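You operate a simulated robot arm through the tools that you are given. There is no shell and no other tool. Be economical: measure what you need, move in short steps, check, and stop when the job is done.

You are at the controls of a simulated two-armed robot. One attempt, no reset.

TASK
On the steel counter by the glass door, fold the striped towel in half and then in half again.

It is judged by the outcome, as a careful person would: the job done as asked, and still so three seconds after it is handed in. It fails if anything else is knocked over, pushed out of place, dropped, spilled or broken. Flat cloth is picked up by pressing the open fingertips on it (5 to 10 N) and closing them slowly along it; thin cloth reads only 2 to 8 mm in the jaws.

THE ROBOT
Two 7-joint arms with two-finger parallel grippers on one trunk, on a base that drives. Base frame: it is fixed to the floor where the robot stands at the start and does not move with it; the origin is under the middle of the robot, x ahead of it, y to its left, z up; the surface under the hand at the start is at about z = 800. Lengths are in mm, angles in degrees, forces in N, time in s.
The left shoulder is at the start at [70, 134, 1101], the right one opposite. With the tool pointing down near the work surface each hand reaches from about 180 to 640 mm from the robot's upright axis, wherever it stands, measured 20 degrees to its own side. Places, roughly: steel counter by the glass door [600, 0, 800]. Payload 1.57 kg a hand.
The tool frame of a hand sits at the grasp point between the pads (the TCP): z along the fingers, y along the line on which they close. The tips reach 30 mm beyond it. The gripper opens to 80 mm. The fingers are 17 mm wide and 12 mm thick; the gripper's body (40 by 82 mm) begins 80 mm behind the TCP.
Orientation is told as [roll, pitch, yaw] about the base's x, y, z axes, in that order, counted from this pose: with the fingers straight down and closing along the base's y, the tool's x points along the base's -x, its y along +y and its z along -z.

THE INTERFACE
- The arms move only by the tool jog_arm. It takes "left_targets", "right_targets" or both (then of equal length, played together; a hand with none holds still); each is a list of rows, each a list of 6 numbers: the shift along the tool's x, y, z in cm, then the turn, a rotation vector about the tool's x, y, z in degrees. In form: [[x, y, z, ax, ay, az], ...]. A call has 1 to 8 rows; each row shifts and turns the commanded pose from where the row before left it, along the tool's axes as they then stand. "left_grip" and "right_grip" are, for a hand that has rows, the finger opening in cm, from 0 to 8, set as the call begins (left out, the last holds). A row lasts 0.2 s, in which the tool goes at most 50 mm and 8.6 degrees; a call with a longer step from one row to the next is refused whole, and so is a gripper value outside its range. A pose out of reach is approached as far as the arm can. The call stops where the force on the tool passes 40 N (or 10 N more than at its start, if that is more) or the arm is blocked; 0.2 s more then pass. Each finger travels about 153 mm/s and halts on what it meets, pressing with about 41 N; the grip force reading is that of the motor and also rises with nothing between the fingers. The clock runs only during rows and for 0.2 s after the last one: add rows that do not move to give the fingers time. The reply holds the time, the measured pose of the TCP, the force on the tool along the base axes, the opening and the grip force, in the units named above and with some noise, with the torque about the TCP (base axes, N m) and any sound that the robot's microphone picked up.
- Cameras (640 x 400 px; columns grow to the right, rows downward): "scene" is now at [130.3, 4, 1313]; the picture's right is [0.09, -1.00, 0.00], its down [-0.72, -0.06, -0.70] and it looks along [0.69, 0.06, -0.72] (base axes); focal length 264 px, centre (320, 200). "left" rides on the left gripper at [72, 7, -122] in its tool frame; the picture's right is [-0.09, 1.00, 0.00], its down [-0.84, -0.08, -0.54] and it looks along [-0.54, -0.05, 0.84] (tool axes); focal length 238 px, centre (320, 200). "right" rides on the right gripper at [72, -7, -122] in its tool frame; the picture's right is [0.09, 1.00, 0.00], its down [-0.84, 0.08, -0.54] and it looks along [-0.54, 0.05, 0.84] (tool axes); focal length 238 px, centre (320, 200). There is no depth. A picture from a camera that has moved, and an enlarged one, comes with that camera's place and axes in the base frame and with its lens.
- snapshot(camera): a new picture of that camera. No time passes.
- move_column(by): slides the trunk up (or, below 0, down) by that many mm; the arms and the scene camera ride with it, the base frame stays. It gives what a move gives, with no picture.
- base_move(legs): drives the robot by 1 to 6 legs, each [ahead, left, turn to the left] in mm, mm and degrees, along the robot's own axes; the way and the turn of a leg run together, so that a leg with both is an arc; at most 1500 mm and 180 degrees a leg. The arms and the cameras ride along, it lands a little off, and it stops where it bumps. It gives what a move gives.
- head_to(pan, tilt): turns the head with the scene camera to pan (to the left, within 86 degrees either way) and tilt (down, from -29 to 69), counted from straight ahead of the robot. It gives what a move gives.
- zoom(camera, box): a new picture of the part [left, top, right, bottom] of that camera's present view, enlarged. No time passes.
- hand_in(): hands the job in; it is judged then, once.

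Go step by step. Nothing tells you exact positions but the pictures and the camera data: compare them with the known pose of the tool, close in by small moves and look again before you grip or let go. The budget is 120 turns and 108 pictures, counting those below and the enlarged ones. Unless the task says otherwise, let go and move clear before handing in, and close with one line.

The tools are called after "Emit:" by a JSON object that holds its "method" and its "body". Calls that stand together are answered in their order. jog_arm: Moves the arms, as the interface text tells. Its arguments: {"type":"object","properties":{"left_targets":{"type":"array"},"left_grip":{"type":"number"},"right_targets":{"type":"array"},"right_grip":{"type":"number"}},"required":[]} The other tools are called the same way: move_column (by) slides the trunk up or down; base_move (legs) drives the base; head_to (pan, tilt) turns the head that bears the scene camera; snapshot (camera) takes a picture; zoom (camera, box) takes an enlarged picture of a part of a camera's view; hand_in () hands the job in.

At the start:

```text
time_s: 0.0
left_ee_pos: [473.1, 220.2, 1009.6]
left_tcp_rot: [0.1, 0.1, -0.1]
left_force: [-0.1, 0.0, 0.9]
left_wrist_torque: [-0.01, 0.01, -0.04]
left_finger_gap: 79.8
left_finger_force: 0.1
right_ee_pos: [417.3, -166.1, 997.2]
right_tcp_rot: [0.0, 0.0, 0.0]
right_force: [-0.3, -0.8, 0.1]
right_wrist_torque: [-0.02, 0.02, -0.01]
right_finger_gap: 80.1
right_finger_force: 0.1
trunk travel left (down, up): [-675.0, 265.0]
robot x, y, heading: [1.1, 0.2, -0.1]
head pan, tilt: [4.9, 45.9]
```

scene: 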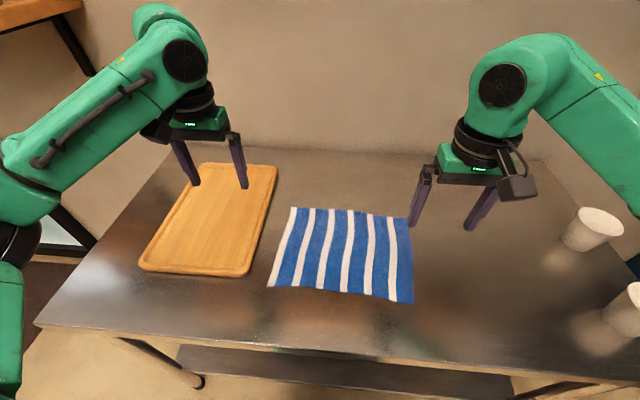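
right: 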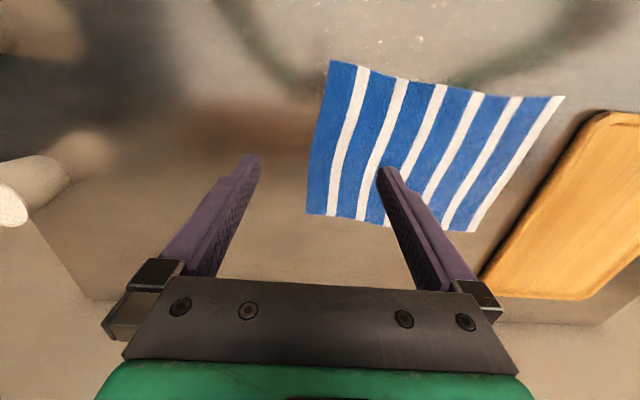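
left: 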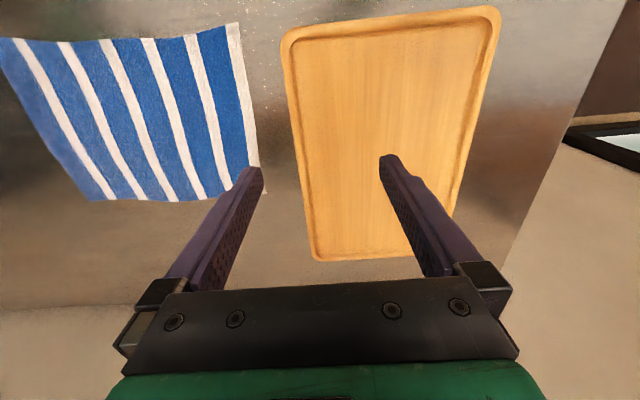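

I see the towel lying flat, with its corners at about (589,116), (580,-180), (358,-159) and (368,133), and the tray to its left. I'll bring both hands above the two near corners first.

Emit:
{"method": "jog_arm", "body": {"left_targets": [[2.3, -2.75, 2.75, 0, 0, 0], [2.3, -2.75, 2.75, 0, 0, 0], [2.3, -2.75, 2.75, 0, 0, 0], [2.3, -2.75, 2.75, 0, 0, 0], [0, 0, 0, 0, 0, 0]], "right_targets": [[1.2, 0.75, 2.4, 0, 0, 0], [1.2, 0.75, 2.4, 0, 0, 0], [1.2, 0.75, 2.4, 0, 0, 0], [1.2, 0.75, 2.4, 0, 0, 0], [0, 0, 0, 0, 0, 0]], "left_grip": 3, "right_grip": 3}}

Emit:
{"method": "snapshot", "body": {"camera": "left"}}

Emit:
{"method": "snapshot", "body": {"camera": "right"}}

Emit:
{"method": "snapshot", "body": {"camera": "scene"}}

```text
time_s: 1.2
left_ee_pos: [379.3, 108.5, 900.4]
left_tcp_rot: [-0.1, 0.0, 0.2]
left_force: [-0.1, -0.1, 0.1]
left_wrist_torque: [-0.02, -0.01, 0.03]
left_finger_gap: 29.9
left_finger_force: 0.1
right_ee_pos: [372.0, -136.8, 900.1]
right_tcp_rot: [0.1, -0.1, 0.1]
right_force: [0.4, -0.2, 0.5]
right_wrist_torque: [-0.01, 0.0, 0.02]
right_finger_gap: 30.2
right_finger_force: 0.1
trunk travel left (down, up): [-675.0, 265.0]
robot x, y, heading: [2.2, -3.1, -0.0]
head pan, tilt: [4.9, 45.9]
```

```text
104 pictures are left
camera left: at [307.4, 116.3, 1022.4], right [0.09, 1.0, 0.0], down [0.84, -0.08, 0.54], along [0.54, -0.05, -0.84], focal length 238 px, centre (320, 200)
```

left: 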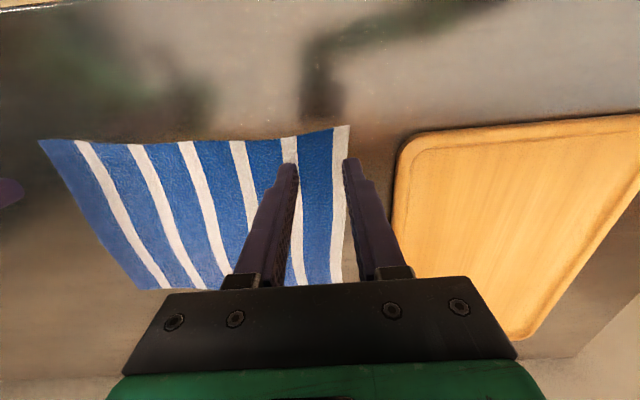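

```text
103 pictures are left
camera right: at [301.9, -142.1, 1021.6], right [-0.09, 1.0, 0.0], down [0.84, 0.08, 0.54], along [0.54, 0.05, -0.84], focal length 238 px, centre (320, 200)
```

right: 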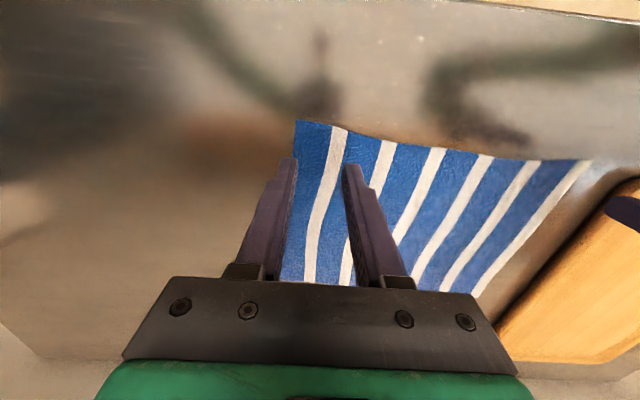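

```text
102 pictures are left
camera scene: at [130.4, 4.4, 1313.0], right [0.09, -1.0, 0.0], down [-0.72, -0.06, -0.7], along [0.69, 0.06, -0.72], focal length 264 px, centre (320, 200)
```

scene: 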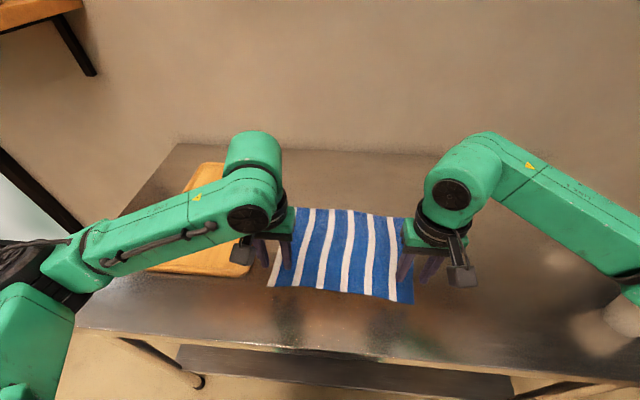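

Both hands are above the corners. The near edge is at x≈377 under the left hand, so I'll shift that hand forward a little and lower both to just above the cloth.

Emit:
{"method": "jog_arm", "body": {"left_targets": [[-0.9, 0.1, 3, 0, 0, 0], [0, 0, 2.5, 0, 0, 0], [0, 0, 0.7, 0, 0, 0], [0, 0, 0, 0, 0, 0]], "right_targets": [[-0.1, 0.1, 3, 0, 0, 0], [0, 0, 2.5, 0, 0, 0], [0, 0, 0.7, 0, 0, 0], [0, 0, 0, 0, 0, 0]]}}

Emit:
{"method": "snapshot", "body": {"camera": "left"}}

Emit:
{"method": "snapshot", "body": {"camera": "right"}}

```text
time_s: 2.2
left_ee_pos: [389.5, 111.1, 837.6]
left_tcp_rot: [-0.1, 0.2, -0.1]
left_force: [0.0, 0.6, 0.4]
left_wrist_torque: [-0.01, -0.01, -0.01]
left_finger_gap: 30.1
left_finger_force: 0.0
right_ee_pos: [372.8, -137.1, 838.6]
right_tcp_rot: [-0.1, 0.0, 0.0]
right_force: [0.1, -0.1, -1.4]
right_wrist_torque: [0.0, 0.0, -0.01]
right_finger_gap: 29.9
right_finger_force: 0.0
trunk travel left (down, up): [-675.0, 265.0]
robot x, y, heading: [1.7, -0.1, -0.0]
head pan, tilt: [4.9, 45.9]
```

```text
101 pictures are left
camera left: at [317.4, 118.1, 960.0], right [0.09, 1.0, 0.0], down [0.84, -0.08, 0.54], along [0.54, -0.05, -0.84], focal length 238 px, centre (320, 200)
```

left: 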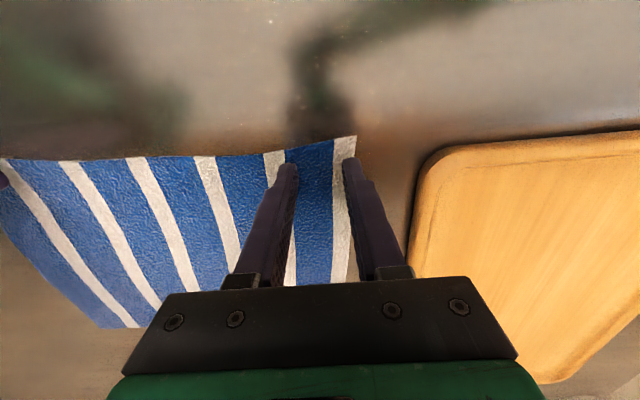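

```text
100 pictures are left
camera right: at [302.2, -143.0, 960.2], right [-0.09, 1.0, 0.0], down [0.84, 0.08, 0.54], along [0.54, 0.05, -0.84], focal length 238 px, centre (320, 200)
```

right: 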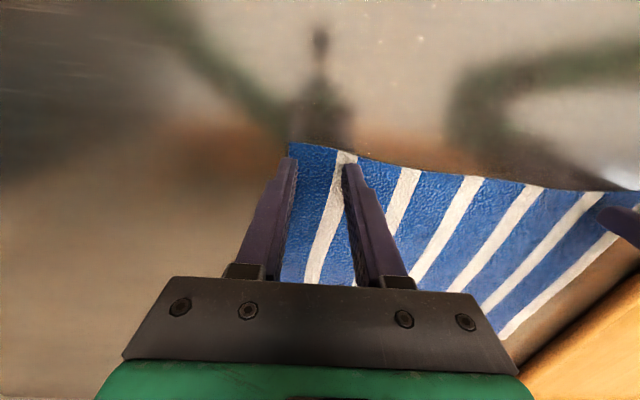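

Both outer fingers are right on the towel's side edges, so I'll shift each hand inward by about 7 mm and lower until they touch.

Emit:
{"method": "jog_arm", "body": {"left_targets": [[0.4, -0.7, 0, 0, 0, 0], [0, 0, 0.4, 0, 0, 0], [0, 0, 0.2, 0, 0, 0], [0, 0, 0, 0, 0, 0]], "right_targets": [[-0.1, 0.7, 0, 0, 0, 0], [0, 0, 0.4, 0, 0, 0], [0, 0, 0.2, 0, 0, 0], [0, 0, 0, 0, 0, 0]]}}

```text
time_s: 3.2
left_ee_pos: [385.2, 102.8, 831.8]
left_tcp_rot: [0.1, 0.0, 0.0]
left_force: [-0.7, -0.3, 0.8]
left_wrist_torque: [0.02, 0.03, -0.01]
left_finger_gap: 29.9
left_finger_force: 0.1
right_ee_pos: [372.6, -127.2, 835.4]
right_tcp_rot: [0.0, 0.0, 0.0]
right_force: [0.1, -0.1, 0.9]
right_wrist_torque: [0.02, -0.01, -0.01]
right_finger_gap: 29.8
right_finger_force: 0.1
trunk travel left (down, up): [-675.0, 265.0]
robot x, y, heading: [1.2, 0.4, -0.3]
head pan, tilt: [4.9, 45.9]
```

There is no contact yet, so I'll go lower in small steps.

Emit:
{"method": "jog_arm", "body": {"left_targets": [[0, 0, 0.2, 0, 0, 0], [0, 0, 0, 0, 0, 0]], "right_targets": [[0, 0, 0.2, 0, 0, 0], [0, 0, 0, 0, 0, 0]]}}

```text
time_s: 3.8
left_ee_pos: [385.5, 103.8, 830.6]
left_tcp_rot: [-0.1, -0.3, 0.1]
left_force: [-0.1, 1.0, 18.3]
left_wrist_torque: [0.16, 0.05, -0.05]
left_finger_gap: 29.9
left_finger_force: 0.1
right_ee_pos: [371.0, -128.4, 834.5]
right_tcp_rot: [0.0, 0.0, 0.0]
right_force: [-0.6, 0.0, -0.2]
right_wrist_torque: [0.03, 0.01, -0.02]
right_finger_gap: 30.1
right_finger_force: 0.0
trunk travel left (down, up): [-675.0, 265.0]
robot x, y, heading: [1.8, 1.1, -0.1]
head pan, tilt: [4.9, 45.9]
```

The left hand is pressing a bit too hard and the right isn't touching yet, so I'll ease one up and bring the other down.

Emit:
{"method": "jog_arm", "body": {"left_targets": [[0, 0, -0.07, 0, 0, 0], [0, 0, 0, 0, 0, 0]], "right_targets": [[0, 0, 0.2, 0, 0, 0], [0, 0, 0, 0, 0, 0]]}}

```text
time_s: 4.4
left_ee_pos: [385.3, 103.3, 830.7]
left_tcp_rot: [0.0, -0.3, 0.1]
left_force: [3.3, 2.6, 28.4]
left_wrist_torque: [0.19, -0.06, -0.02]
left_finger_gap: 30.1
left_finger_force: 0.3
right_ee_pos: [371.5, -128.3, 832.8]
right_tcp_rot: [0.0, 0.0, -0.1]
right_force: [0.1, -0.5, 0.4]
right_wrist_torque: [-0.02, 0.04, -0.04]
right_finger_gap: 30.0
right_finger_force: 0.1
trunk travel left (down, up): [-675.0, 265.0]
robot x, y, heading: [2.2, 1.4, -0.0]
head pan, tilt: [4.9, 45.9]
```

The left hand's force is still rising, so I'll raise it more and keep lowering the right.

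Emit:
{"method": "jog_arm", "body": {"left_targets": [[0, 0, -0.15, 0, 0, 0], [0, 0, 0, 0, 0, 0]], "right_targets": [[0, 0, 0.12, 0, 0, 0], [0, 0, 0, 0, 0, 0]]}}

```text
time_s: 5.0
left_ee_pos: [384.2, 102.0, 832.3]
left_tcp_rot: [0.0, 0.0, 0.0]
left_force: [1.4, -0.9, 4.5]
left_wrist_torque: [0.0, 0.0, -0.03]
left_finger_gap: 30.3
left_finger_force: 0.0
right_ee_pos: [371.9, -127.5, 830.8]
right_tcp_rot: [0.0, -0.2, 0.1]
right_force: [0.3, -2.6, 14.6]
right_wrist_torque: [-0.15, 0.02, -0.01]
right_finger_gap: 30.3
right_finger_force: 0.1
trunk travel left (down, up): [-675.0, 265.0]
robot x, y, heading: [0.2, 1.0, 0.1]
head pan, tilt: [4.9, 45.9]
```

Contact is at a TCP height of about 831. I'll trim both hands and start closing slowly.

Emit:
{"method": "jog_arm", "body": {"left_targets": [[0, 0, 0.05, 0, 0, 0], [0, 0, 0, 0, 0, 0]], "right_targets": [[0, 0, -0.06, 0, 0, 0], [0, 0, 0, 0, 0, 0]]}}

```text
time_s: 5.6
left_ee_pos: [386.0, 103.9, 831.7]
left_tcp_rot: [0.0, 0.0, 0.0]
left_force: [-1.7, 0.5, 8.1]
left_wrist_torque: [0.02, 0.06, 0.01]
left_finger_gap: 30.1
left_finger_force: 0.1
right_ee_pos: [370.9, -127.3, 832.3]
right_tcp_rot: [0.0, -0.1, 0.0]
right_force: [1.9, -1.1, 8.7]
right_wrist_torque: [-0.09, -0.02, 0.03]
right_finger_gap: 29.9
right_finger_force: 0.1
trunk travel left (down, up): [-675.0, 265.0]
robot x, y, heading: [1.6, -0.7, 0.2]
head pan, tilt: [4.9, 45.9]
```

Both hands press at about 8 N. I'll close them in steps.

Emit:
{"method": "jog_arm", "body": {"left_targets": [[0, 0, 0, 0, 0, 0]], "right_targets": [[0, 0, 0, 0, 0, 0]], "left_grip": 2.2, "right_grip": 2.2}}

Emit:
{"method": "jog_arm", "body": {"left_targets": [[0, 0, 0, 0, 0, 0]], "right_targets": [[0, 0, 0, 0, 0, 0]], "left_grip": 1.5, "right_grip": 1.5}}

Emit:
{"method": "snapshot", "body": {"camera": "left"}}

Emit:
{"method": "snapshot", "body": {"camera": "right"}}

```text
time_s: 6.0
left_ee_pos: [384.4, 103.0, 832.4]
left_tcp_rot: [-0.1, -0.1, 0.0]
left_force: [0.0, 0.4, 7.9]
left_wrist_torque: [-0.01, 0.02, 0.03]
left_finger_gap: 21.6
left_finger_force: 0.2
right_ee_pos: [369.6, -126.8, 830.8]
right_tcp_rot: [0.0, 0.0, -0.1]
right_force: [-0.8, 1.9, 8.7]
right_wrist_torque: [0.0, 0.0, -0.01]
right_finger_gap: 21.8
right_finger_force: 0.0
trunk travel left (down, up): [-675.0, 265.0]
robot x, y, heading: [1.3, -3.7, -0.1]
head pan, tilt: [4.9, 45.9]
```

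```text
time_s: 6.4
left_ee_pos: [385.6, 103.0, 831.7]
left_tcp_rot: [-0.1, -0.1, 0.0]
left_force: [0.2, 0.1, 8.1]
left_wrist_torque: [-0.01, 0.02, -0.02]
left_finger_gap: 14.4
left_finger_force: 0.0
right_ee_pos: [370.6, -127.2, 830.3]
right_tcp_rot: [0.0, -0.1, 0.0]
right_force: [0.4, 1.2, 8.2]
right_wrist_torque: [0.01, 0.02, 0.0]
right_finger_gap: 14.7
right_finger_force: 0.1
trunk travel left (down, up): [-675.0, 265.0]
robot x, y, heading: [1.0, 3.6, 0.0]
head pan, tilt: [4.9, 45.9]
```

```text
99 pictures are left
camera left: at [313.4, 110.5, 953.1], right [0.09, 1.0, 0.0], down [0.84, -0.08, 0.54], along [0.54, -0.05, -0.84], focal length 238 px, centre (320, 200)
```

left: 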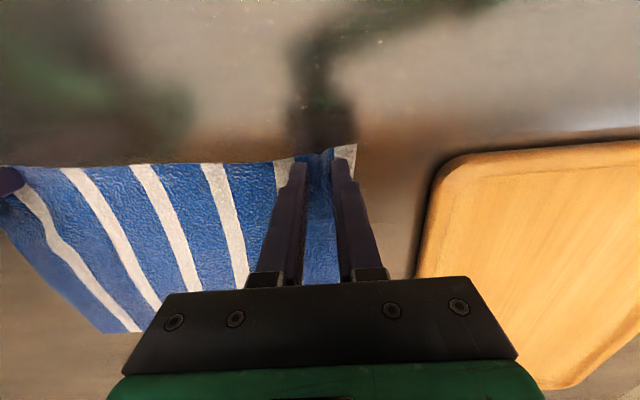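

```text
98 pictures are left
camera right: at [300.0, -133.3, 952.7], right [-0.09, 1.0, 0.0], down [0.84, 0.08, 0.54], along [0.54, 0.05, -0.84], focal length 238 px, centre (320, 200)
```

right: 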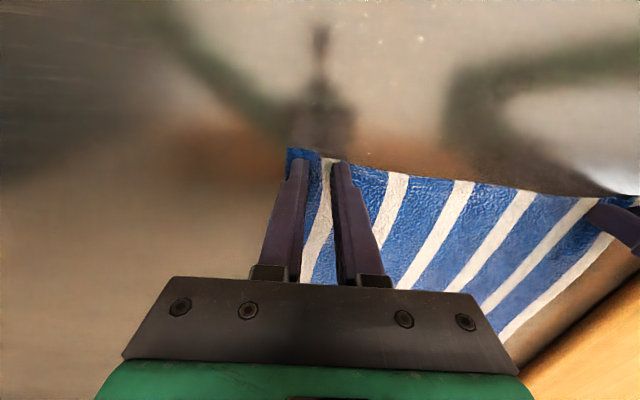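

The cloth is bunching up between the fingers, so I'll close fully.

Emit:
{"method": "jog_arm", "body": {"left_targets": [[0, 0, 0, 0, 0, 0]], "right_targets": [[0, 0, 0, 0, 0, 0]], "left_grip": 0.9, "right_grip": 0.9}}

Emit:
{"method": "jog_arm", "body": {"left_targets": [[0, 0, 0, 0, 0, 0], [0, 0, 0, 0, 0, 0]], "right_targets": [[0, 0, 0, 0, 0, 0], [0, 0, 0, 0, 0, 0]], "left_grip": 0, "right_grip": 0}}

Emit:
{"method": "jog_arm", "body": {"left_targets": [[-0.3, 0, -1.5, 0, 0, 0], [-0.7, 0, -1.5, 0, 0, 0], [0, 0, 0, 0, 0, 0]], "right_targets": [[-0.3, 0, -1.5, 0, 0, 0], [-0.7, 0, -1.5, 0, 0, 0], [0, 0, 0, 0, 0, 0]]}}

Emit:
{"method": "snapshot", "body": {"camera": "left"}}

Emit:
{"method": "snapshot", "body": {"camera": "right"}}

Emit:
{"method": "snapshot", "body": {"camera": "scene"}}

```text
time_s: 6.8
left_ee_pos: [385.7, 103.7, 831.7]
left_tcp_rot: [-0.1, -0.2, -0.1]
left_force: [0.5, -1.3, 7.2]
left_wrist_torque: [0.0, 0.03, -0.01]
left_finger_gap: 9.0
left_finger_force: 0.0
right_ee_pos: [370.1, -127.6, 830.8]
right_tcp_rot: [0.0, -0.1, 0.0]
right_force: [-0.8, 1.5, 7.6]
right_wrist_torque: [0.02, 0.01, -0.03]
right_finger_gap: 8.6
right_finger_force: 0.1
trunk travel left (down, up): [-675.0, 265.0]
robot x, y, heading: [-3.1, 1.8, -0.2]
head pan, tilt: [4.9, 45.9]
```

```text
time_s: 7.4
left_ee_pos: [384.5, 102.7, 831.8]
left_tcp_rot: [-0.1, -0.1, -0.1]
left_force: [-0.4, -7.3, 8.5]
left_wrist_torque: [-0.2, 0.07, 0.01]
left_finger_gap: 2.4
left_finger_force: 23.4
right_ee_pos: [370.8, -125.4, 831.5]
right_tcp_rot: [0.1, -0.1, 0.0]
right_force: [0.9, 7.7, 7.6]
right_wrist_torque: [0.22, -0.02, 0.03]
right_finger_gap: 2.4
right_finger_force: 23.8
trunk travel left (down, up): [-675.0, 265.0]
robot x, y, heading: [0.7, -2.1, 0.0]
head pan, tilt: [4.9, 45.9]
```

```text
time_s: 8.2
left_ee_pos: [397.4, 102.0, 861.4]
left_tcp_rot: [-0.1, 0.0, -0.1]
left_force: [0.5, -8.5, -0.2]
left_wrist_torque: [-0.24, 0.01, 0.0]
left_finger_gap: 2.2
left_finger_force: 23.9
right_ee_pos: [382.0, -128.2, 860.4]
right_tcp_rot: [0.0, 0.0, 0.0]
right_force: [0.2, 8.2, 0.2]
right_wrist_torque: [0.26, 0.01, 0.05]
right_finger_gap: 2.0
right_finger_force: 24.1
trunk travel left (down, up): [-675.0, 265.0]
robot x, y, heading: [2.1, -0.1, 0.1]
head pan, tilt: [4.9, 45.9]
```

```text
97 pictures are left
camera left: at [326.2, 109.4, 983.4], right [0.09, 1.0, 0.0], down [0.84, -0.08, 0.54], along [0.54, -0.05, -0.84], focal length 238 px, centre (320, 200)
```

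left: 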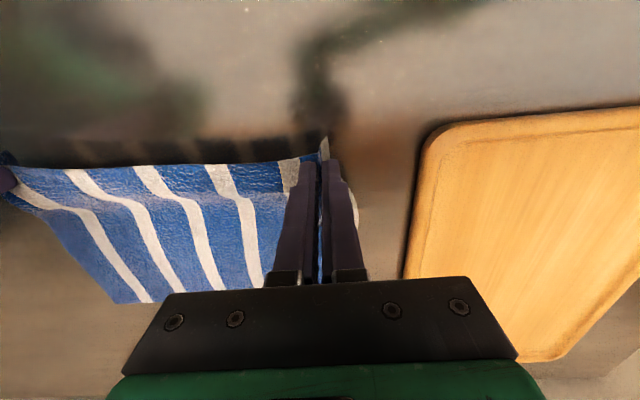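

```text
96 pictures are left
camera right: at [311.9, -134.2, 982.3], right [-0.09, 1.0, 0.0], down [0.84, 0.08, 0.54], along [0.54, 0.05, -0.84], focal length 238 px, centre (320, 200)
```

right: 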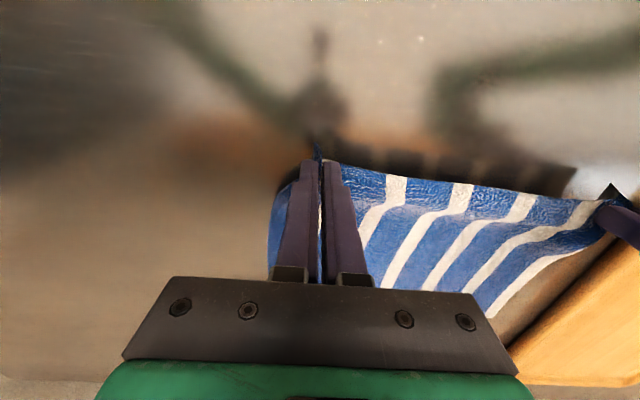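

```text
95 pictures are left
camera scene: at [130.4, 4.0, 1313.0], right [0.09, -1.0, 0.0], down [-0.72, -0.06, -0.7], along [0.69, 0.06, -0.72], focal length 264 px, centre (320, 200)
```

scene: 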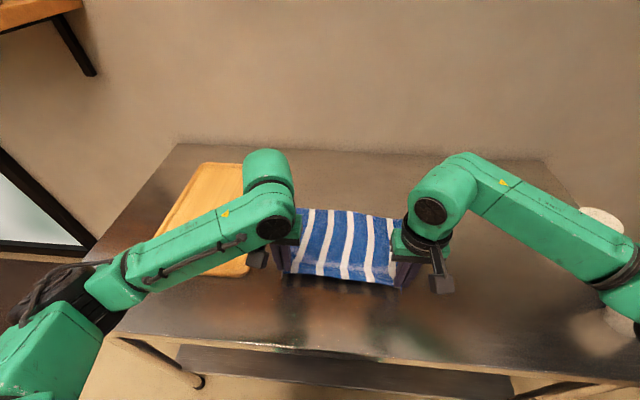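

Both corners are held. I'll carry the near edge up and forward on an arc to the halfway point, shifting it slightly to the right because the far edge sits about 20 mm that way.

Emit:
{"method": "jog_arm", "body": {"left_targets": [[-1.8, -0.45, -2.1, 0, 0, 0], [-1.8, -0.45, -2.1, 0, 0, 0], [-2.45, -0.25, -0.5, 0, 0, 0], [-2.45, -0.25, -0.5, 0, 0, 0], [0, 0, 0, 0, 0, 0]], "right_targets": [[-1.95, 0, -2.2, 0, 0, 0], [-1.95, 0, -2.2, 0, 0, 0], [-2.55, -0.2, -0.55, 0, 0, 0], [-2.55, -0.2, -0.55, 0, 0, 0], [0, 0, 0, 0, 0, 0]]}}

Emit:
{"method": "snapshot", "body": {"camera": "scene"}}

Emit:
{"method": "snapshot", "body": {"camera": "left"}}

Emit:
{"method": "snapshot", "body": {"camera": "right"}}

```text
time_s: 9.4
left_ee_pos: [480.4, 89.2, 913.0]
left_tcp_rot: [0.1, 0.0, 0.0]
left_force: [-0.4, -0.3, 0.4]
left_wrist_torque: [0.02, -0.05, 0.01]
left_finger_gap: 2.3
left_finger_force: 23.9
right_ee_pos: [473.0, -131.1, 917.7]
right_tcp_rot: [0.1, 0.0, 0.0]
right_force: [-0.8, 0.8, 0.7]
right_wrist_torque: [-0.02, 0.01, 0.0]
right_finger_gap: 2.1
right_finger_force: 23.6
trunk travel left (down, up): [-675.0, 265.0]
robot x, y, heading: [-1.7, -1.2, -0.1]
head pan, tilt: [4.9, 45.9]
```

```text
94 pictures are left
camera scene: at [129.4, 4.0, 1313.1], right [0.09, -1.0, 0.0], down [-0.71, -0.06, -0.7], along [0.69, 0.06, -0.72], focal length 264 px, centre (320, 200)
```

scene: 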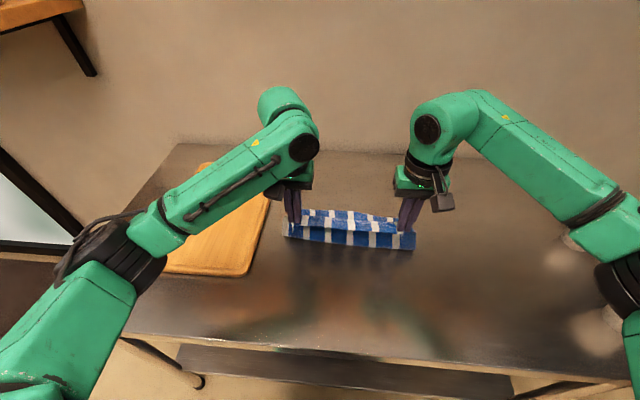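

```text
93 pictures are left
camera left: at [408.2, 96.7, 1034.9], right [0.09, 1.0, 0.0], down [0.84, -0.08, 0.54], along [0.54, -0.05, -0.84], focal length 238 px, centre (320, 200)
```

left: 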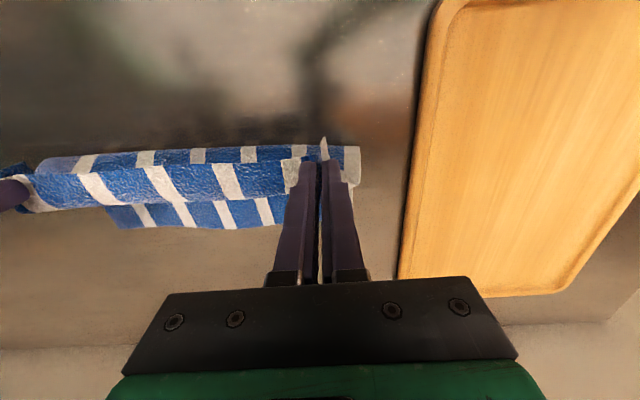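

```text
92 pictures are left
camera right: at [402.4, -138.5, 1038.1], right [-0.09, 1.0, 0.0], down [0.84, 0.08, 0.54], along [0.54, 0.05, -0.84], focal length 238 px, centre (320, 200)
```

right: 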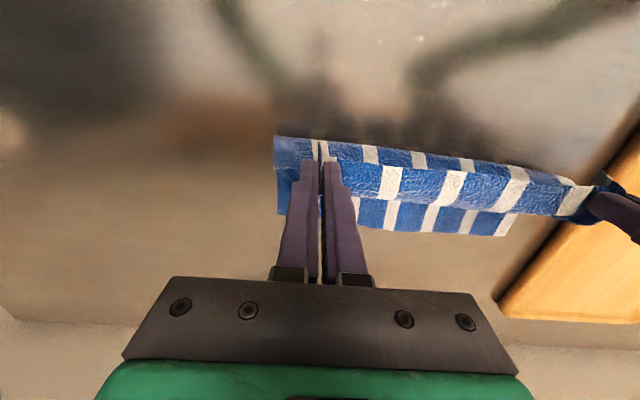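

The fold is forming well and the far edge hasn't moved, staying near x≈580. I'll continue the arc down to just above the far edge.

Emit:
{"method": "jog_arm", "body": {"left_targets": [[-2.5, -0.3, 0.5, 0, 0, 0], [-2.5, -0.3, 0.5, 0, 0, 0], [-1.8, -0.2, 1.35, 0, 0, 0], [-1.8, -0.2, 1.35, 0, 0, 0], [-0.7, -0.1, 1.5, 0, 0, 0], [-0.7, -0.1, 1.5, 0, 0, 0], [0, 0, 0, 0, 0, 0]], "right_targets": [[-2.5, -0.3, 0.55, 0, 0, 0], [-2.5, -0.3, 0.55, 0, 0, 0], [-1.8, -0.2, 1.4, 0, 0, 0], [-1.8, -0.2, 1.4, 0, 0, 0], [-0.7, -0.15, 1.6, 0, 0, 0], [-0.7, -0.15, 1.6, 0, 0, 0], [0, 0, 0, 0, 0, 0]]}}

Emit:
{"method": "snapshot", "body": {"camera": "scene"}}

Emit:
{"method": "snapshot", "body": {"camera": "left"}}

Emit:
{"method": "snapshot", "body": {"camera": "right"}}

```text
time_s: 11.0
left_ee_pos: [581.2, 76.4, 845.0]
left_tcp_rot: [0.0, 0.0, 0.0]
left_force: [-0.4, -0.2, 0.8]
left_wrist_torque: [0.0, 0.01, 0.0]
left_finger_gap: 2.1
left_finger_force: 23.5
right_ee_pos: [573.0, -144.4, 845.0]
right_tcp_rot: [0.0, 0.0, 0.0]
right_force: [-0.7, 0.7, -0.4]
right_wrist_torque: [-0.05, 0.0, 0.0]
right_finger_gap: 2.2
right_finger_force: 23.7
trunk travel left (down, up): [-675.0, 265.0]
robot x, y, heading: [-0.9, -0.6, 0.2]
head pan, tilt: [4.9, 45.9]
```

```text
91 pictures are left
camera scene: at [130.0, 4.0, 1313.0], right [0.09, -1.0, 0.0], down [-0.72, -0.06, -0.7], along [0.69, 0.06, -0.72], focal length 264 px, centre (320, 200)
```

scene: 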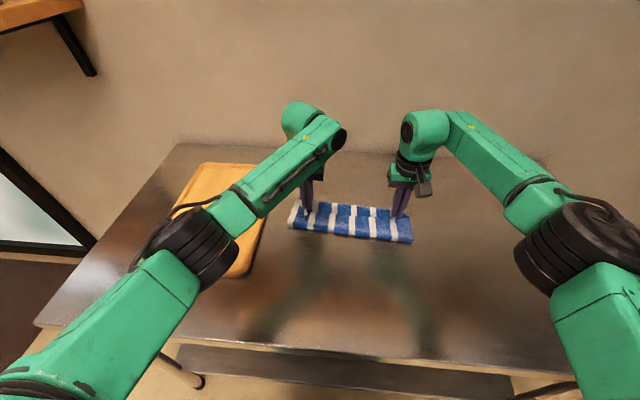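

```text
90 pictures are left
camera left: at [509.4, 84.5, 967.7], right [0.09, 1.0, 0.0], down [0.84, -0.08, 0.54], along [0.54, -0.05, -0.84], focal length 238 px, centre (320, 200)
```

left: 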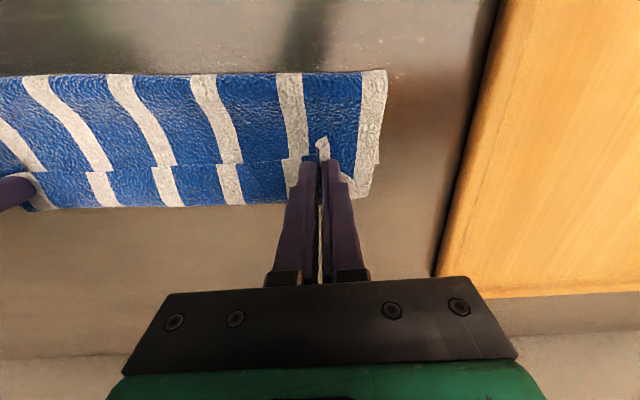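

```text
89 pictures are left
camera right: at [503.2, -150.5, 966.8], right [-0.09, 1.0, 0.0], down [0.84, 0.08, 0.54], along [0.54, 0.05, -0.84], focal length 238 px, centre (320, 200)
```

right: 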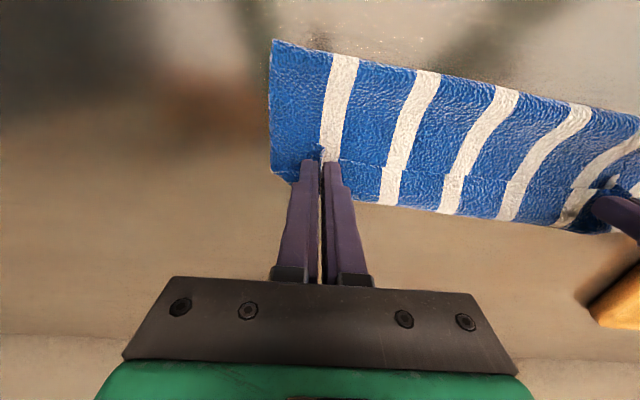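

The lower far edge has slid forward to about x≈615, so the top edge is roughly 30 mm short of it and there's slack in the bulge. I'll move the top edge forward to match.

Emit:
{"method": "jog_arm", "body": {"left_targets": [[-0.7, 0, -0.5, 0, 0, 0], [-0.8, 0, 0, 0, 0, 0], [-0.8, 0, 0, 0, 0, 0], [-0.5, 0, 0.3, 0, 0, 0], [0, 0, 0, 0, 0, 0]], "right_targets": [[-0.7, 0, -0.5, 0, 0, 0], [-0.8, 0, 0, 0, 0, 0], [-0.8, 0, 0, 0, 0, 0], [-0.5, 0, 0.3, 0, 0, 0], [0, 0, 0, 0, 0, 0]]}}

Emit:
{"method": "snapshot", "body": {"camera": "left"}}

Emit:
{"method": "snapshot", "body": {"camera": "right"}}

Emit:
{"method": "zoom", "body": {"camera": "scene", "box": [260, 150, 450, 270]}}

```text
time_s: 12.2
left_ee_pos: [593.4, 65.8, 844.3]
left_tcp_rot: [-0.1, 1.2, -2.2]
left_force: [0.4, -1.0, -0.4]
left_wrist_torque: [0.02, -0.01, 0.05]
left_finger_gap: 2.3
left_finger_force: 23.4
left hand out of reach, approached as far as the arm can: row 3, 4
right_ee_pos: [599.8, -144.0, 847.2]
right_tcp_rot: [0.0, -0.2, 0.0]
right_force: [-0.6, -1.1, -1.0]
right_wrist_torque: [-0.02, 0.03, 0.01]
right_finger_gap: 2.0
right_finger_force: 23.9
trunk travel left (down, up): [-675.0, 265.0]
robot x, y, heading: [-0.3, 0.9, 0.1]
head pan, tilt: [4.9, 45.9]
```

```text
88 pictures are left
camera left: at [525.0, 75.7, 967.6], right [0.13, 0.99, 0.0], down [0.84, -0.11, 0.52], along [0.52, -0.07, -0.85], focal length 238 px, centre (320, 200)
```

left: 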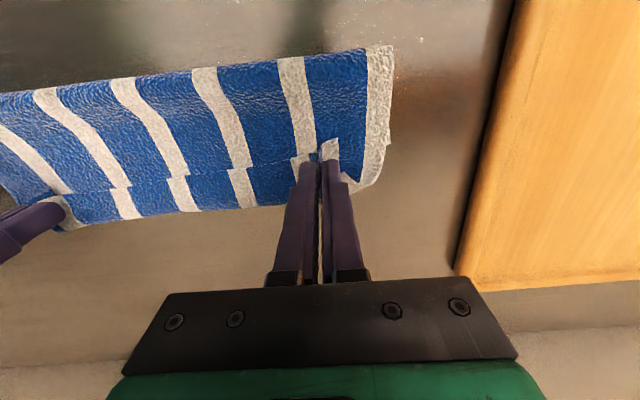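

```text
87 pictures are left
camera right: at [528.2, -150.8, 967.6], right [-0.09, 1.0, 0.0], down [0.84, 0.08, 0.54], along [0.54, 0.05, -0.84], focal length 238 px, centre (320, 200)
```

right: 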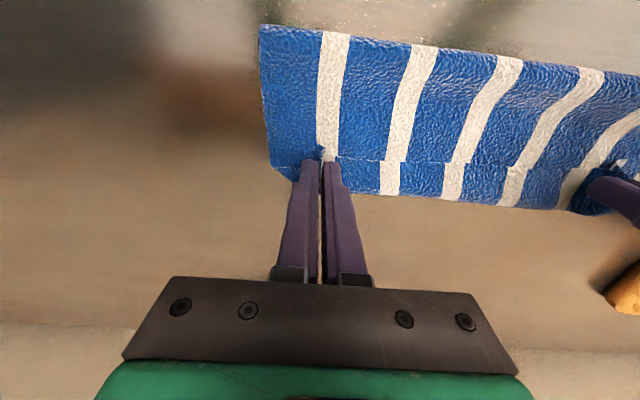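

```text
3.33 times, centred on (355, 210) of scene
camera zoom: at [130.4, 3.6, 1313.0], right [0.09, -1.0, 0.0], down [-0.72, -0.06, -0.7], along [0.69, 0.06, -0.72], focal length 880 px, centre (203, 167)
```

zoom: 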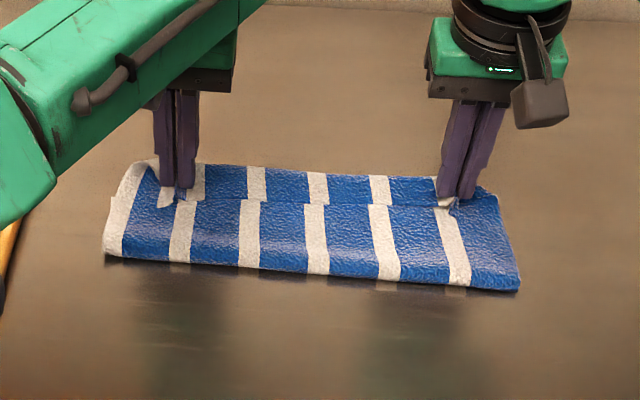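

The top edge (x≈594) is still about 30 mm behind the lower edge (x≈624), and the left arm is at the end of its reach. I'll drive the base ahead a little, carrying the held edge forward.

Emit:
{"method": "base_move", "body": {"legs": [[25, 0, 0]]}}

Emit:
{"method": "snapshot", "body": {"camera": "left"}}

Emit:
{"method": "zoom", "body": {"camera": "scene", "box": [260, 150, 450, 270]}}

```text
time_s: 13.0
left_ee_pos: [617.0, 66.5, 846.4]
left_tcp_rot: [-0.1, 0.9, -2.2]
left_force: [-0.1, 0.3, 0.1]
left_wrist_torque: [0.0, -0.01, -0.02]
left_finger_gap: 2.1
left_finger_force: 23.4
right_ee_pos: [621.0, -145.8, 847.6]
right_tcp_rot: [0.0, -0.3, 0.0]
right_force: [-0.1, 0.1, 0.9]
right_wrist_torque: [0.02, 0.0, -0.03]
right_finger_gap: 2.3
right_finger_force: 24.0
trunk travel left (down, up): [-675.0, 265.0]
robot x, y, heading: [24.6, 0.7, 0.1]
head pan, tilt: [4.9, 45.9]
```

```text
85 pictures are left
camera left: at [547.5, 75.9, 969.1], right [0.13, 0.99, 0.0], down [0.84, -0.11, 0.53], along [0.52, -0.07, -0.85], focal length 238 px, centre (320, 200)
```

left: 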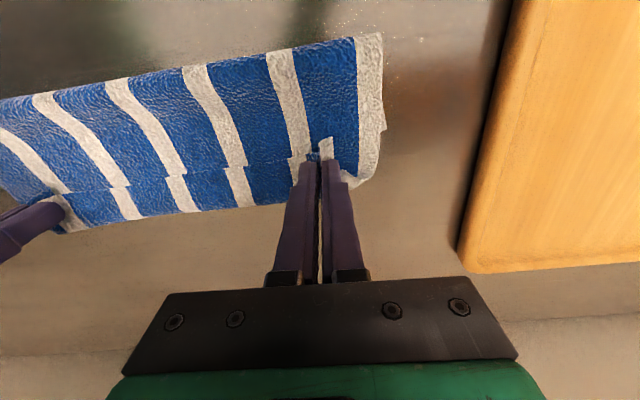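

```text
3.33 times, centred on (355, 210) of scene
camera zoom: at [151.8, 4.0, 1313.5], right [0.08, -1.0, 0.0], down [-0.71, -0.06, -0.7], along [0.7, 0.06, -0.72], focal length 880 px, centre (203, 167)
```

zoom: 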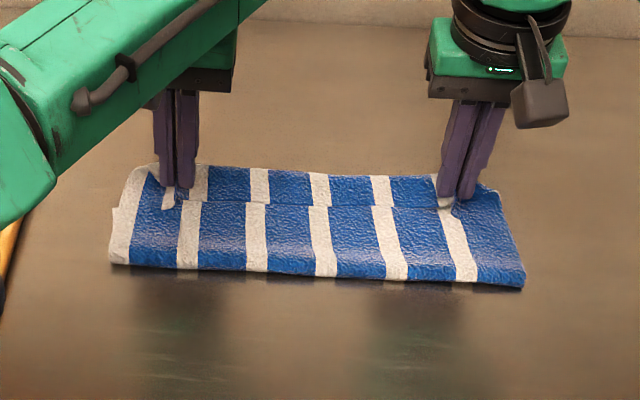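

The whole towel slid along because the slack bulge pushes on it. I'll raise the held edge to take up the slack, then move forward and lay it down.

Emit:
{"method": "jog_arm", "body": {"left_targets": [[0, 0, -1.5, 0, 0, 0], [0, 0, -1.5, 0, 0, 0], [0, 0, -1, 0, 0, 0], [0, 0, 0, 0, 0, 0]], "right_targets": [[0, 0, -1.5, 0, 0, 0], [0, 0, -1.5, 0, 0, 0], [0, 0, -1, 0, 0, 0], [0, 0, 0, 0, 0, 0]]}}

Emit:
{"method": "snapshot", "body": {"camera": "left"}}

Emit:
{"method": "snapshot", "body": {"camera": "right"}}

Emit:
{"method": "zoom", "body": {"camera": "scene", "box": [260, 150, 450, 270]}}

```text
time_s: 14.0
left_ee_pos: [621.7, 66.8, 885.1]
left_tcp_rot: [0.0, 1.1, -2.2]
left_force: [0.0, 0.3, -0.1]
left_wrist_torque: [0.02, 0.03, 0.02]
left_finger_gap: 2.4
left_finger_force: 24.1
right_ee_pos: [625.5, -145.0, 886.8]
right_tcp_rot: [0.0, -0.2, -0.1]
right_force: [-0.4, -0.3, -0.3]
right_wrist_torque: [-0.03, -0.02, -0.04]
right_finger_gap: 2.2
right_finger_force: 23.7
trunk travel left (down, up): [-675.0, 265.0]
robot x, y, heading: [23.3, 1.5, -0.1]
head pan, tilt: [4.9, 45.9]
```

```text
83 pictures are left
camera left: at [552.4, 76.2, 1008.6], right [0.13, 0.99, 0.0], down [0.84, -0.11, 0.52], along [0.52, -0.07, -0.85], focal length 238 px, centre (320, 200)
```

left: 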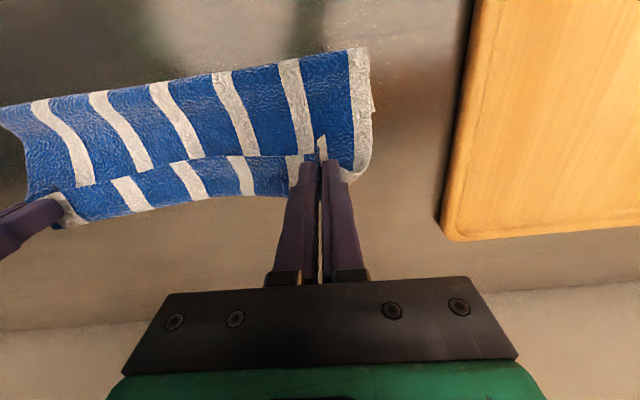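

```text
82 pictures are left
camera right: at [553.8, -151.2, 1007.5], right [-0.09, 1.0, 0.0], down [0.84, 0.08, 0.54], along [0.54, 0.05, -0.84], focal length 238 px, centre (320, 200)
```

right: 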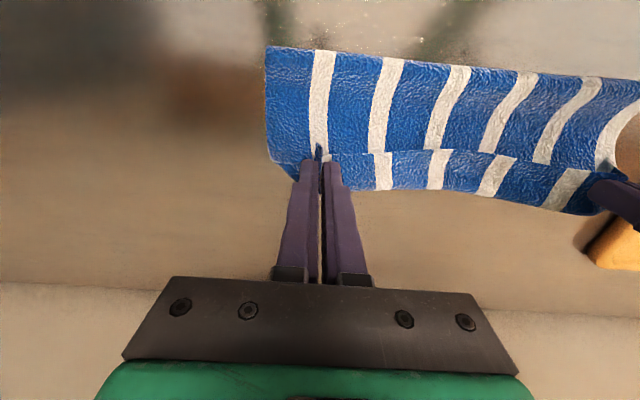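

```text
3.33 times, centred on (355, 210) of scene
camera zoom: at [155.0, 3.9, 1313.0], right [0.08, -1.0, 0.0], down [-0.72, -0.06, -0.7], along [0.69, 0.06, -0.72], focal length 880 px, centre (203, 167)
```

zoom: 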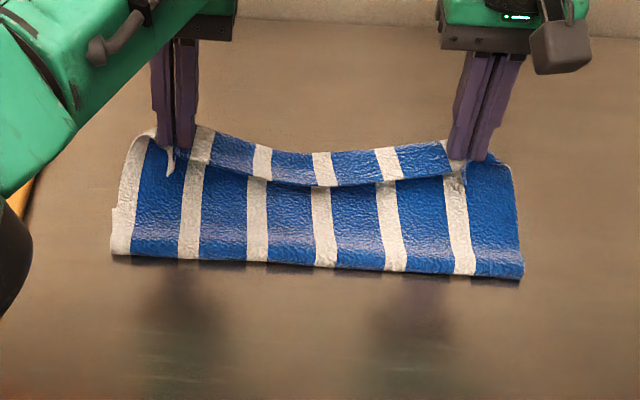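

It's unclear which layer the far strip belongs to, so I'll look closer before moving.

Emit:
{"method": "zoom", "body": {"camera": "left", "box": [200, 30, 420, 220]}}

Emit:
{"method": "zoom", "body": {"camera": "right", "box": [230, 30, 450, 220]}}

Emit:
{"method": "zoom", "body": {"camera": "scene", "box": [280, 170, 350, 240]}}

```text
2.11 times, centred on (310, 125) of left
camera zoom: at [552.4, 76.2, 1008.6], right [0.13, 0.99, 0.0], down [0.84, -0.11, 0.52], along [0.52, -0.07, -0.85], focal length 502 px, centre (341, 358)
```

zoom: 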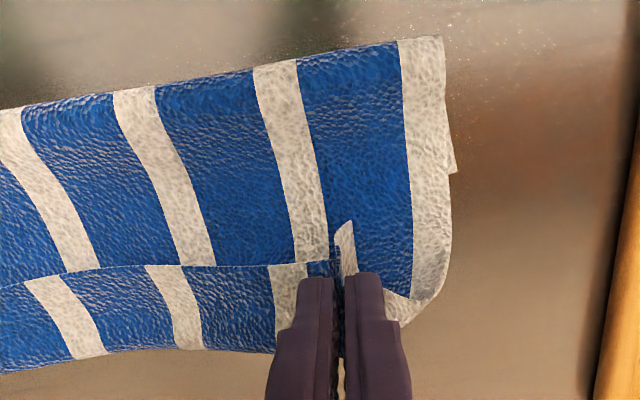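

```text
2.11 times, centred on (340, 125) of right
camera zoom: at [553.8, -151.2, 1007.5], right [-0.09, 1.0, 0.0], down [0.84, 0.08, 0.54], along [0.54, 0.05, -0.84], focal length 502 px, centre (278, 358)
```

zoom: 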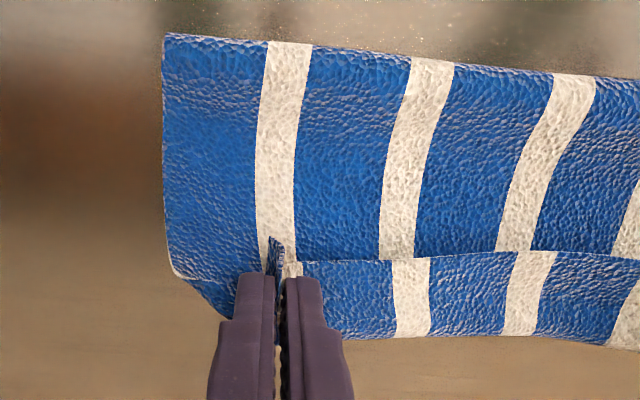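

```text
5.71 times, centred on (315, 205) of scene
camera zoom: at [155.0, 3.9, 1313.0], right [0.08, -1.0, 0.0], down [-0.72, -0.06, -0.7], along [0.69, 0.06, -0.72], focal length 1509 px, centre (349, 171)
```

zoom: 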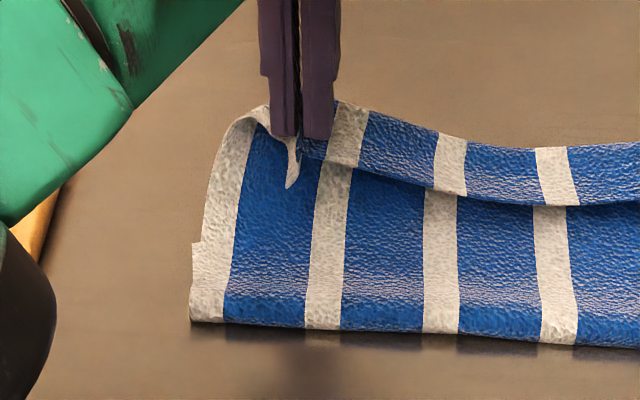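

Now it's clear: the lower layer hasn't moved (its far corner is still at about x≈595). The gripped edge still faces the robot, and the fold has rolled too far forward. I'll bring the hands back to halfway and see how the cloth relays.

Emit:
{"method": "jog_arm", "body": {"left_targets": [[3.05, 0.45, -0.8, 0, 0, 0], [3.05, 0.45, -0.8, 0, 0, 0], [3.05, 0.45, -0.7, 0, 0, 0], [3.05, 0.45, -0.6, 0, 0, 0], [0, 0, 0, 0, 0, 0]], "right_targets": [[3.4, 0.25, -0.8, 0, 0, 0], [3.4, 0.25, -0.8, 0, 0, 0], [3.4, 0.25, -0.8, 0, 0, 0], [3.4, 0.25, -0.7, 0, 0, 0], [0, 0, 0, 0, 0, 0]]}}

Emit:
{"method": "snapshot", "body": {"camera": "right"}}

Emit:
{"method": "zoom", "body": {"camera": "scene", "box": [260, 170, 450, 290]}}

```text
time_s: 15.2
left_ee_pos: [499.6, 90.1, 916.1]
left_tcp_rot: [0.1, 1.3, -2.2]
left_force: [-0.1, -1.1, 0.4]
left_wrist_torque: [-0.01, 0.0, -0.04]
left_finger_gap: 2.2
left_finger_force: 23.9
right_ee_pos: [487.3, -132.4, 916.1]
right_tcp_rot: [0.0, 0.0, 0.0]
right_force: [-0.1, 0.1, -0.5]
right_wrist_torque: [0.04, 0.05, 0.01]
right_finger_gap: 2.2
right_finger_force: 23.7
trunk travel left (down, up): [-675.0, 265.0]
robot x, y, heading: [25.7, 3.7, 0.1]
head pan, tilt: [4.9, 45.9]
```

```text
77 pictures are left
camera right: at [417.3, -138.0, 1037.1], right [-0.09, 1.0, 0.0], down [0.84, 0.08, 0.54], along [0.54, 0.05, -0.84], focal length 238 px, centre (320, 200)
```

right: 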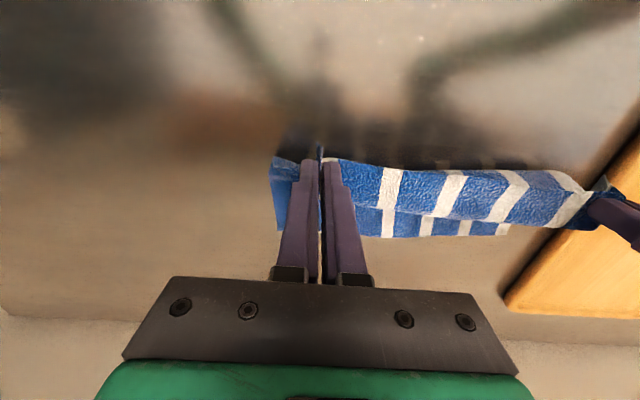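

```text
3.33 times, centred on (355, 230) of scene
camera zoom: at [156.6, 3.8, 1312.8], right [0.08, -1.0, 0.0], down [-0.72, -0.06, -0.7], along [0.69, 0.06, -0.72], focal length 880 px, centre (203, 100)
```

zoom: 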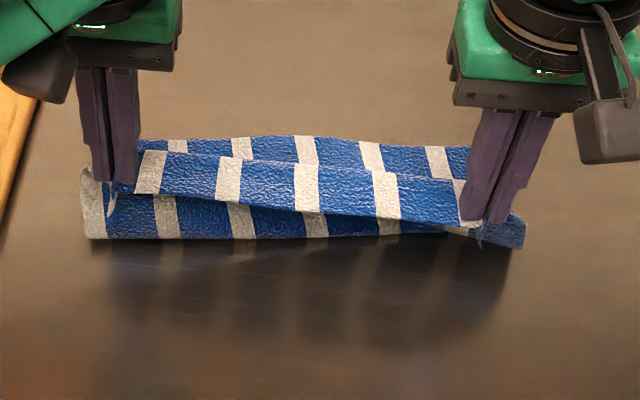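

The towel's lower layer ends at about x≈617 and the fold is at about x≈508, so the halves are about equal. I'll go over on a wider, tighter arc and stop about 45 mm up. When I release there, the stiff edge should flip forward.

Emit:
{"method": "jog_arm", "body": {"left_targets": [[-1.5, -0.2, -0.7, 0, 0, 0], [-1.5, -0.2, -0.3, 0, 0, 0], [-3, -0.4, 1.4, 0, 0, 0], [-2.5, -0.2, 2.2, 0, 0, 0], [-1.2, -0.2, 1.4, 0, 0, 0], [0, 0, 0, 0, 0, 0]], "right_targets": [[-1.6, -0.1, -0.8, 0, 0, 0], [-1.6, -0.2, -0.3, 0, 0, 0], [-3.2, -0.4, 1.3, 0, 0, 0], [-2.6, -0.3, 2.2, 0, 0, 0], [-1.3, -0.2, 1.4, 0, 0, 0], [0, 0, 0, 0, 0, 0]]}}

Emit:
{"method": "snapshot", "body": {"camera": "right"}}

Emit:
{"method": "zoom", "body": {"camera": "scene", "box": [260, 150, 450, 270]}}

```text
time_s: 16.6
left_ee_pos: [593.5, 73.6, 873.0]
left_tcp_rot: [0.1, 1.1, -2.2]
left_force: [-0.2, -0.1, 0.6]
left_wrist_torque: [0.0, -0.01, 0.02]
left_finger_gap: 2.0
left_finger_force: 23.8
right_ee_pos: [588.8, -146.5, 877.8]
right_tcp_rot: [0.0, -0.1, 0.0]
right_force: [0.3, 0.0, 0.1]
right_wrist_torque: [0.02, -0.01, -0.01]
right_finger_gap: 2.0
right_finger_force: 23.2
trunk travel left (down, up): [-675.0, 265.0]
robot x, y, heading: [21.8, -1.1, -0.0]
head pan, tilt: [4.9, 45.9]
```

```text
75 pictures are left
camera right: at [518.5, -153.3, 998.4], right [-0.09, 1.0, 0.0], down [0.84, 0.08, 0.54], along [0.54, 0.05, -0.84], focal length 238 px, centre (320, 200)
```

right: 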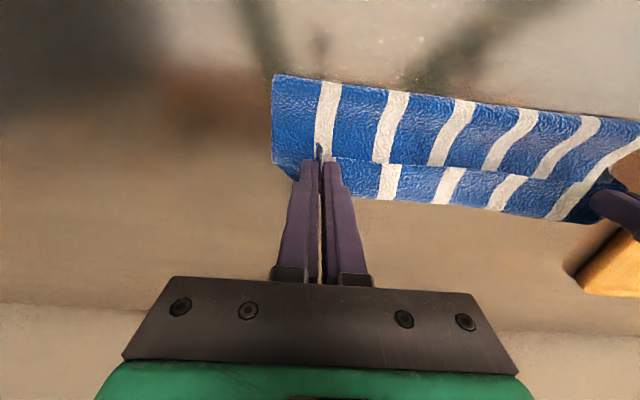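

```text
3.33 times, centred on (355, 210) of scene
camera zoom: at [155.0, 4.1, 1313.0], right [0.08, -1.0, 0.0], down [-0.72, -0.06, -0.7], along [0.69, 0.06, -0.72], focal length 880 px, centre (203, 167)
```

zoom: 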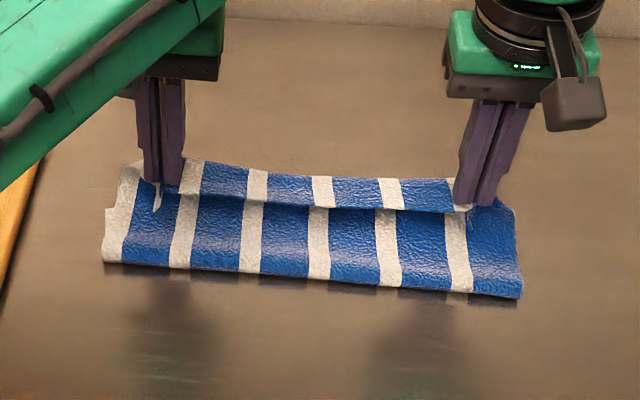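

I'll release here and see how the edge falls.

Emit:
{"method": "jog_arm", "body": {"left_targets": [[0, 0, 0, 0, 0, 0], [0, 0, 0, 0, 0, 0]], "right_targets": [[0, 0, 0, 0, 0, 0], [0, 0, 0, 0, 0, 0]], "left_grip": 3, "right_grip": 3}}

Emit:
{"method": "snapshot", "body": {"camera": "right"}}

Emit:
{"method": "zoom", "body": {"camera": "scene", "box": [260, 150, 450, 270]}}

```text
time_s: 17.2
left_ee_pos: [594.3, 73.0, 873.3]
left_tcp_rot: [0.0, 1.2, -2.2]
left_force: [-0.1, -0.2, 0.2]
left_wrist_torque: [0.02, 0.0, 0.03]
left_finger_gap: 30.0
left_finger_force: 0.0
right_ee_pos: [588.7, -147.4, 876.4]
right_tcp_rot: [0.0, 0.0, 0.1]
right_force: [0.1, 0.0, -0.4]
right_wrist_torque: [0.0, 0.0, 0.0]
right_finger_gap: 29.8
right_finger_force: 0.1
trunk travel left (down, up): [-675.0, 265.0]
robot x, y, heading: [24.1, -1.9, 0.2]
head pan, tilt: [4.9, 45.9]
```

```text
73 pictures are left
camera right: at [518.6, -153.4, 998.4], right [-0.09, 1.0, 0.0], down [0.84, 0.08, 0.54], along [0.54, 0.05, -0.84], focal length 238 px, centre (320, 200)
```

right: 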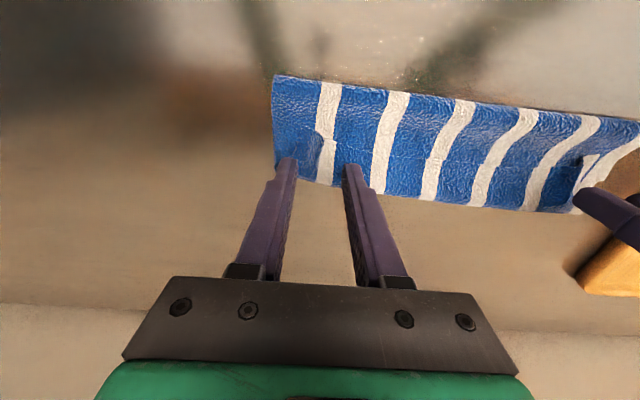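

```text
3.33 times, centred on (355, 210) of scene
camera zoom: at [155.3, 3.9, 1313.0], right [0.08, -1.0, 0.0], down [-0.72, -0.06, -0.7], along [0.69, 0.06, -0.72], focal length 880 px, centre (203, 167)
```

zoom: 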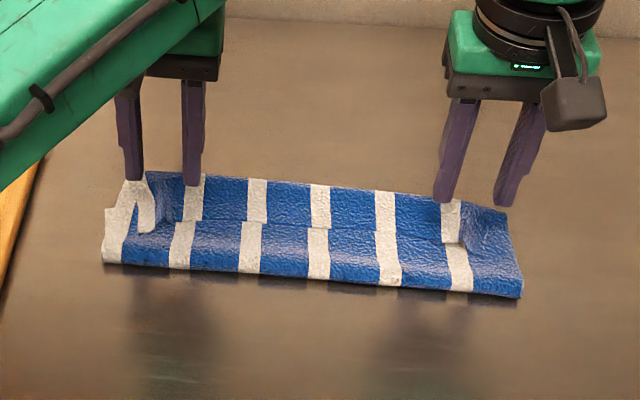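

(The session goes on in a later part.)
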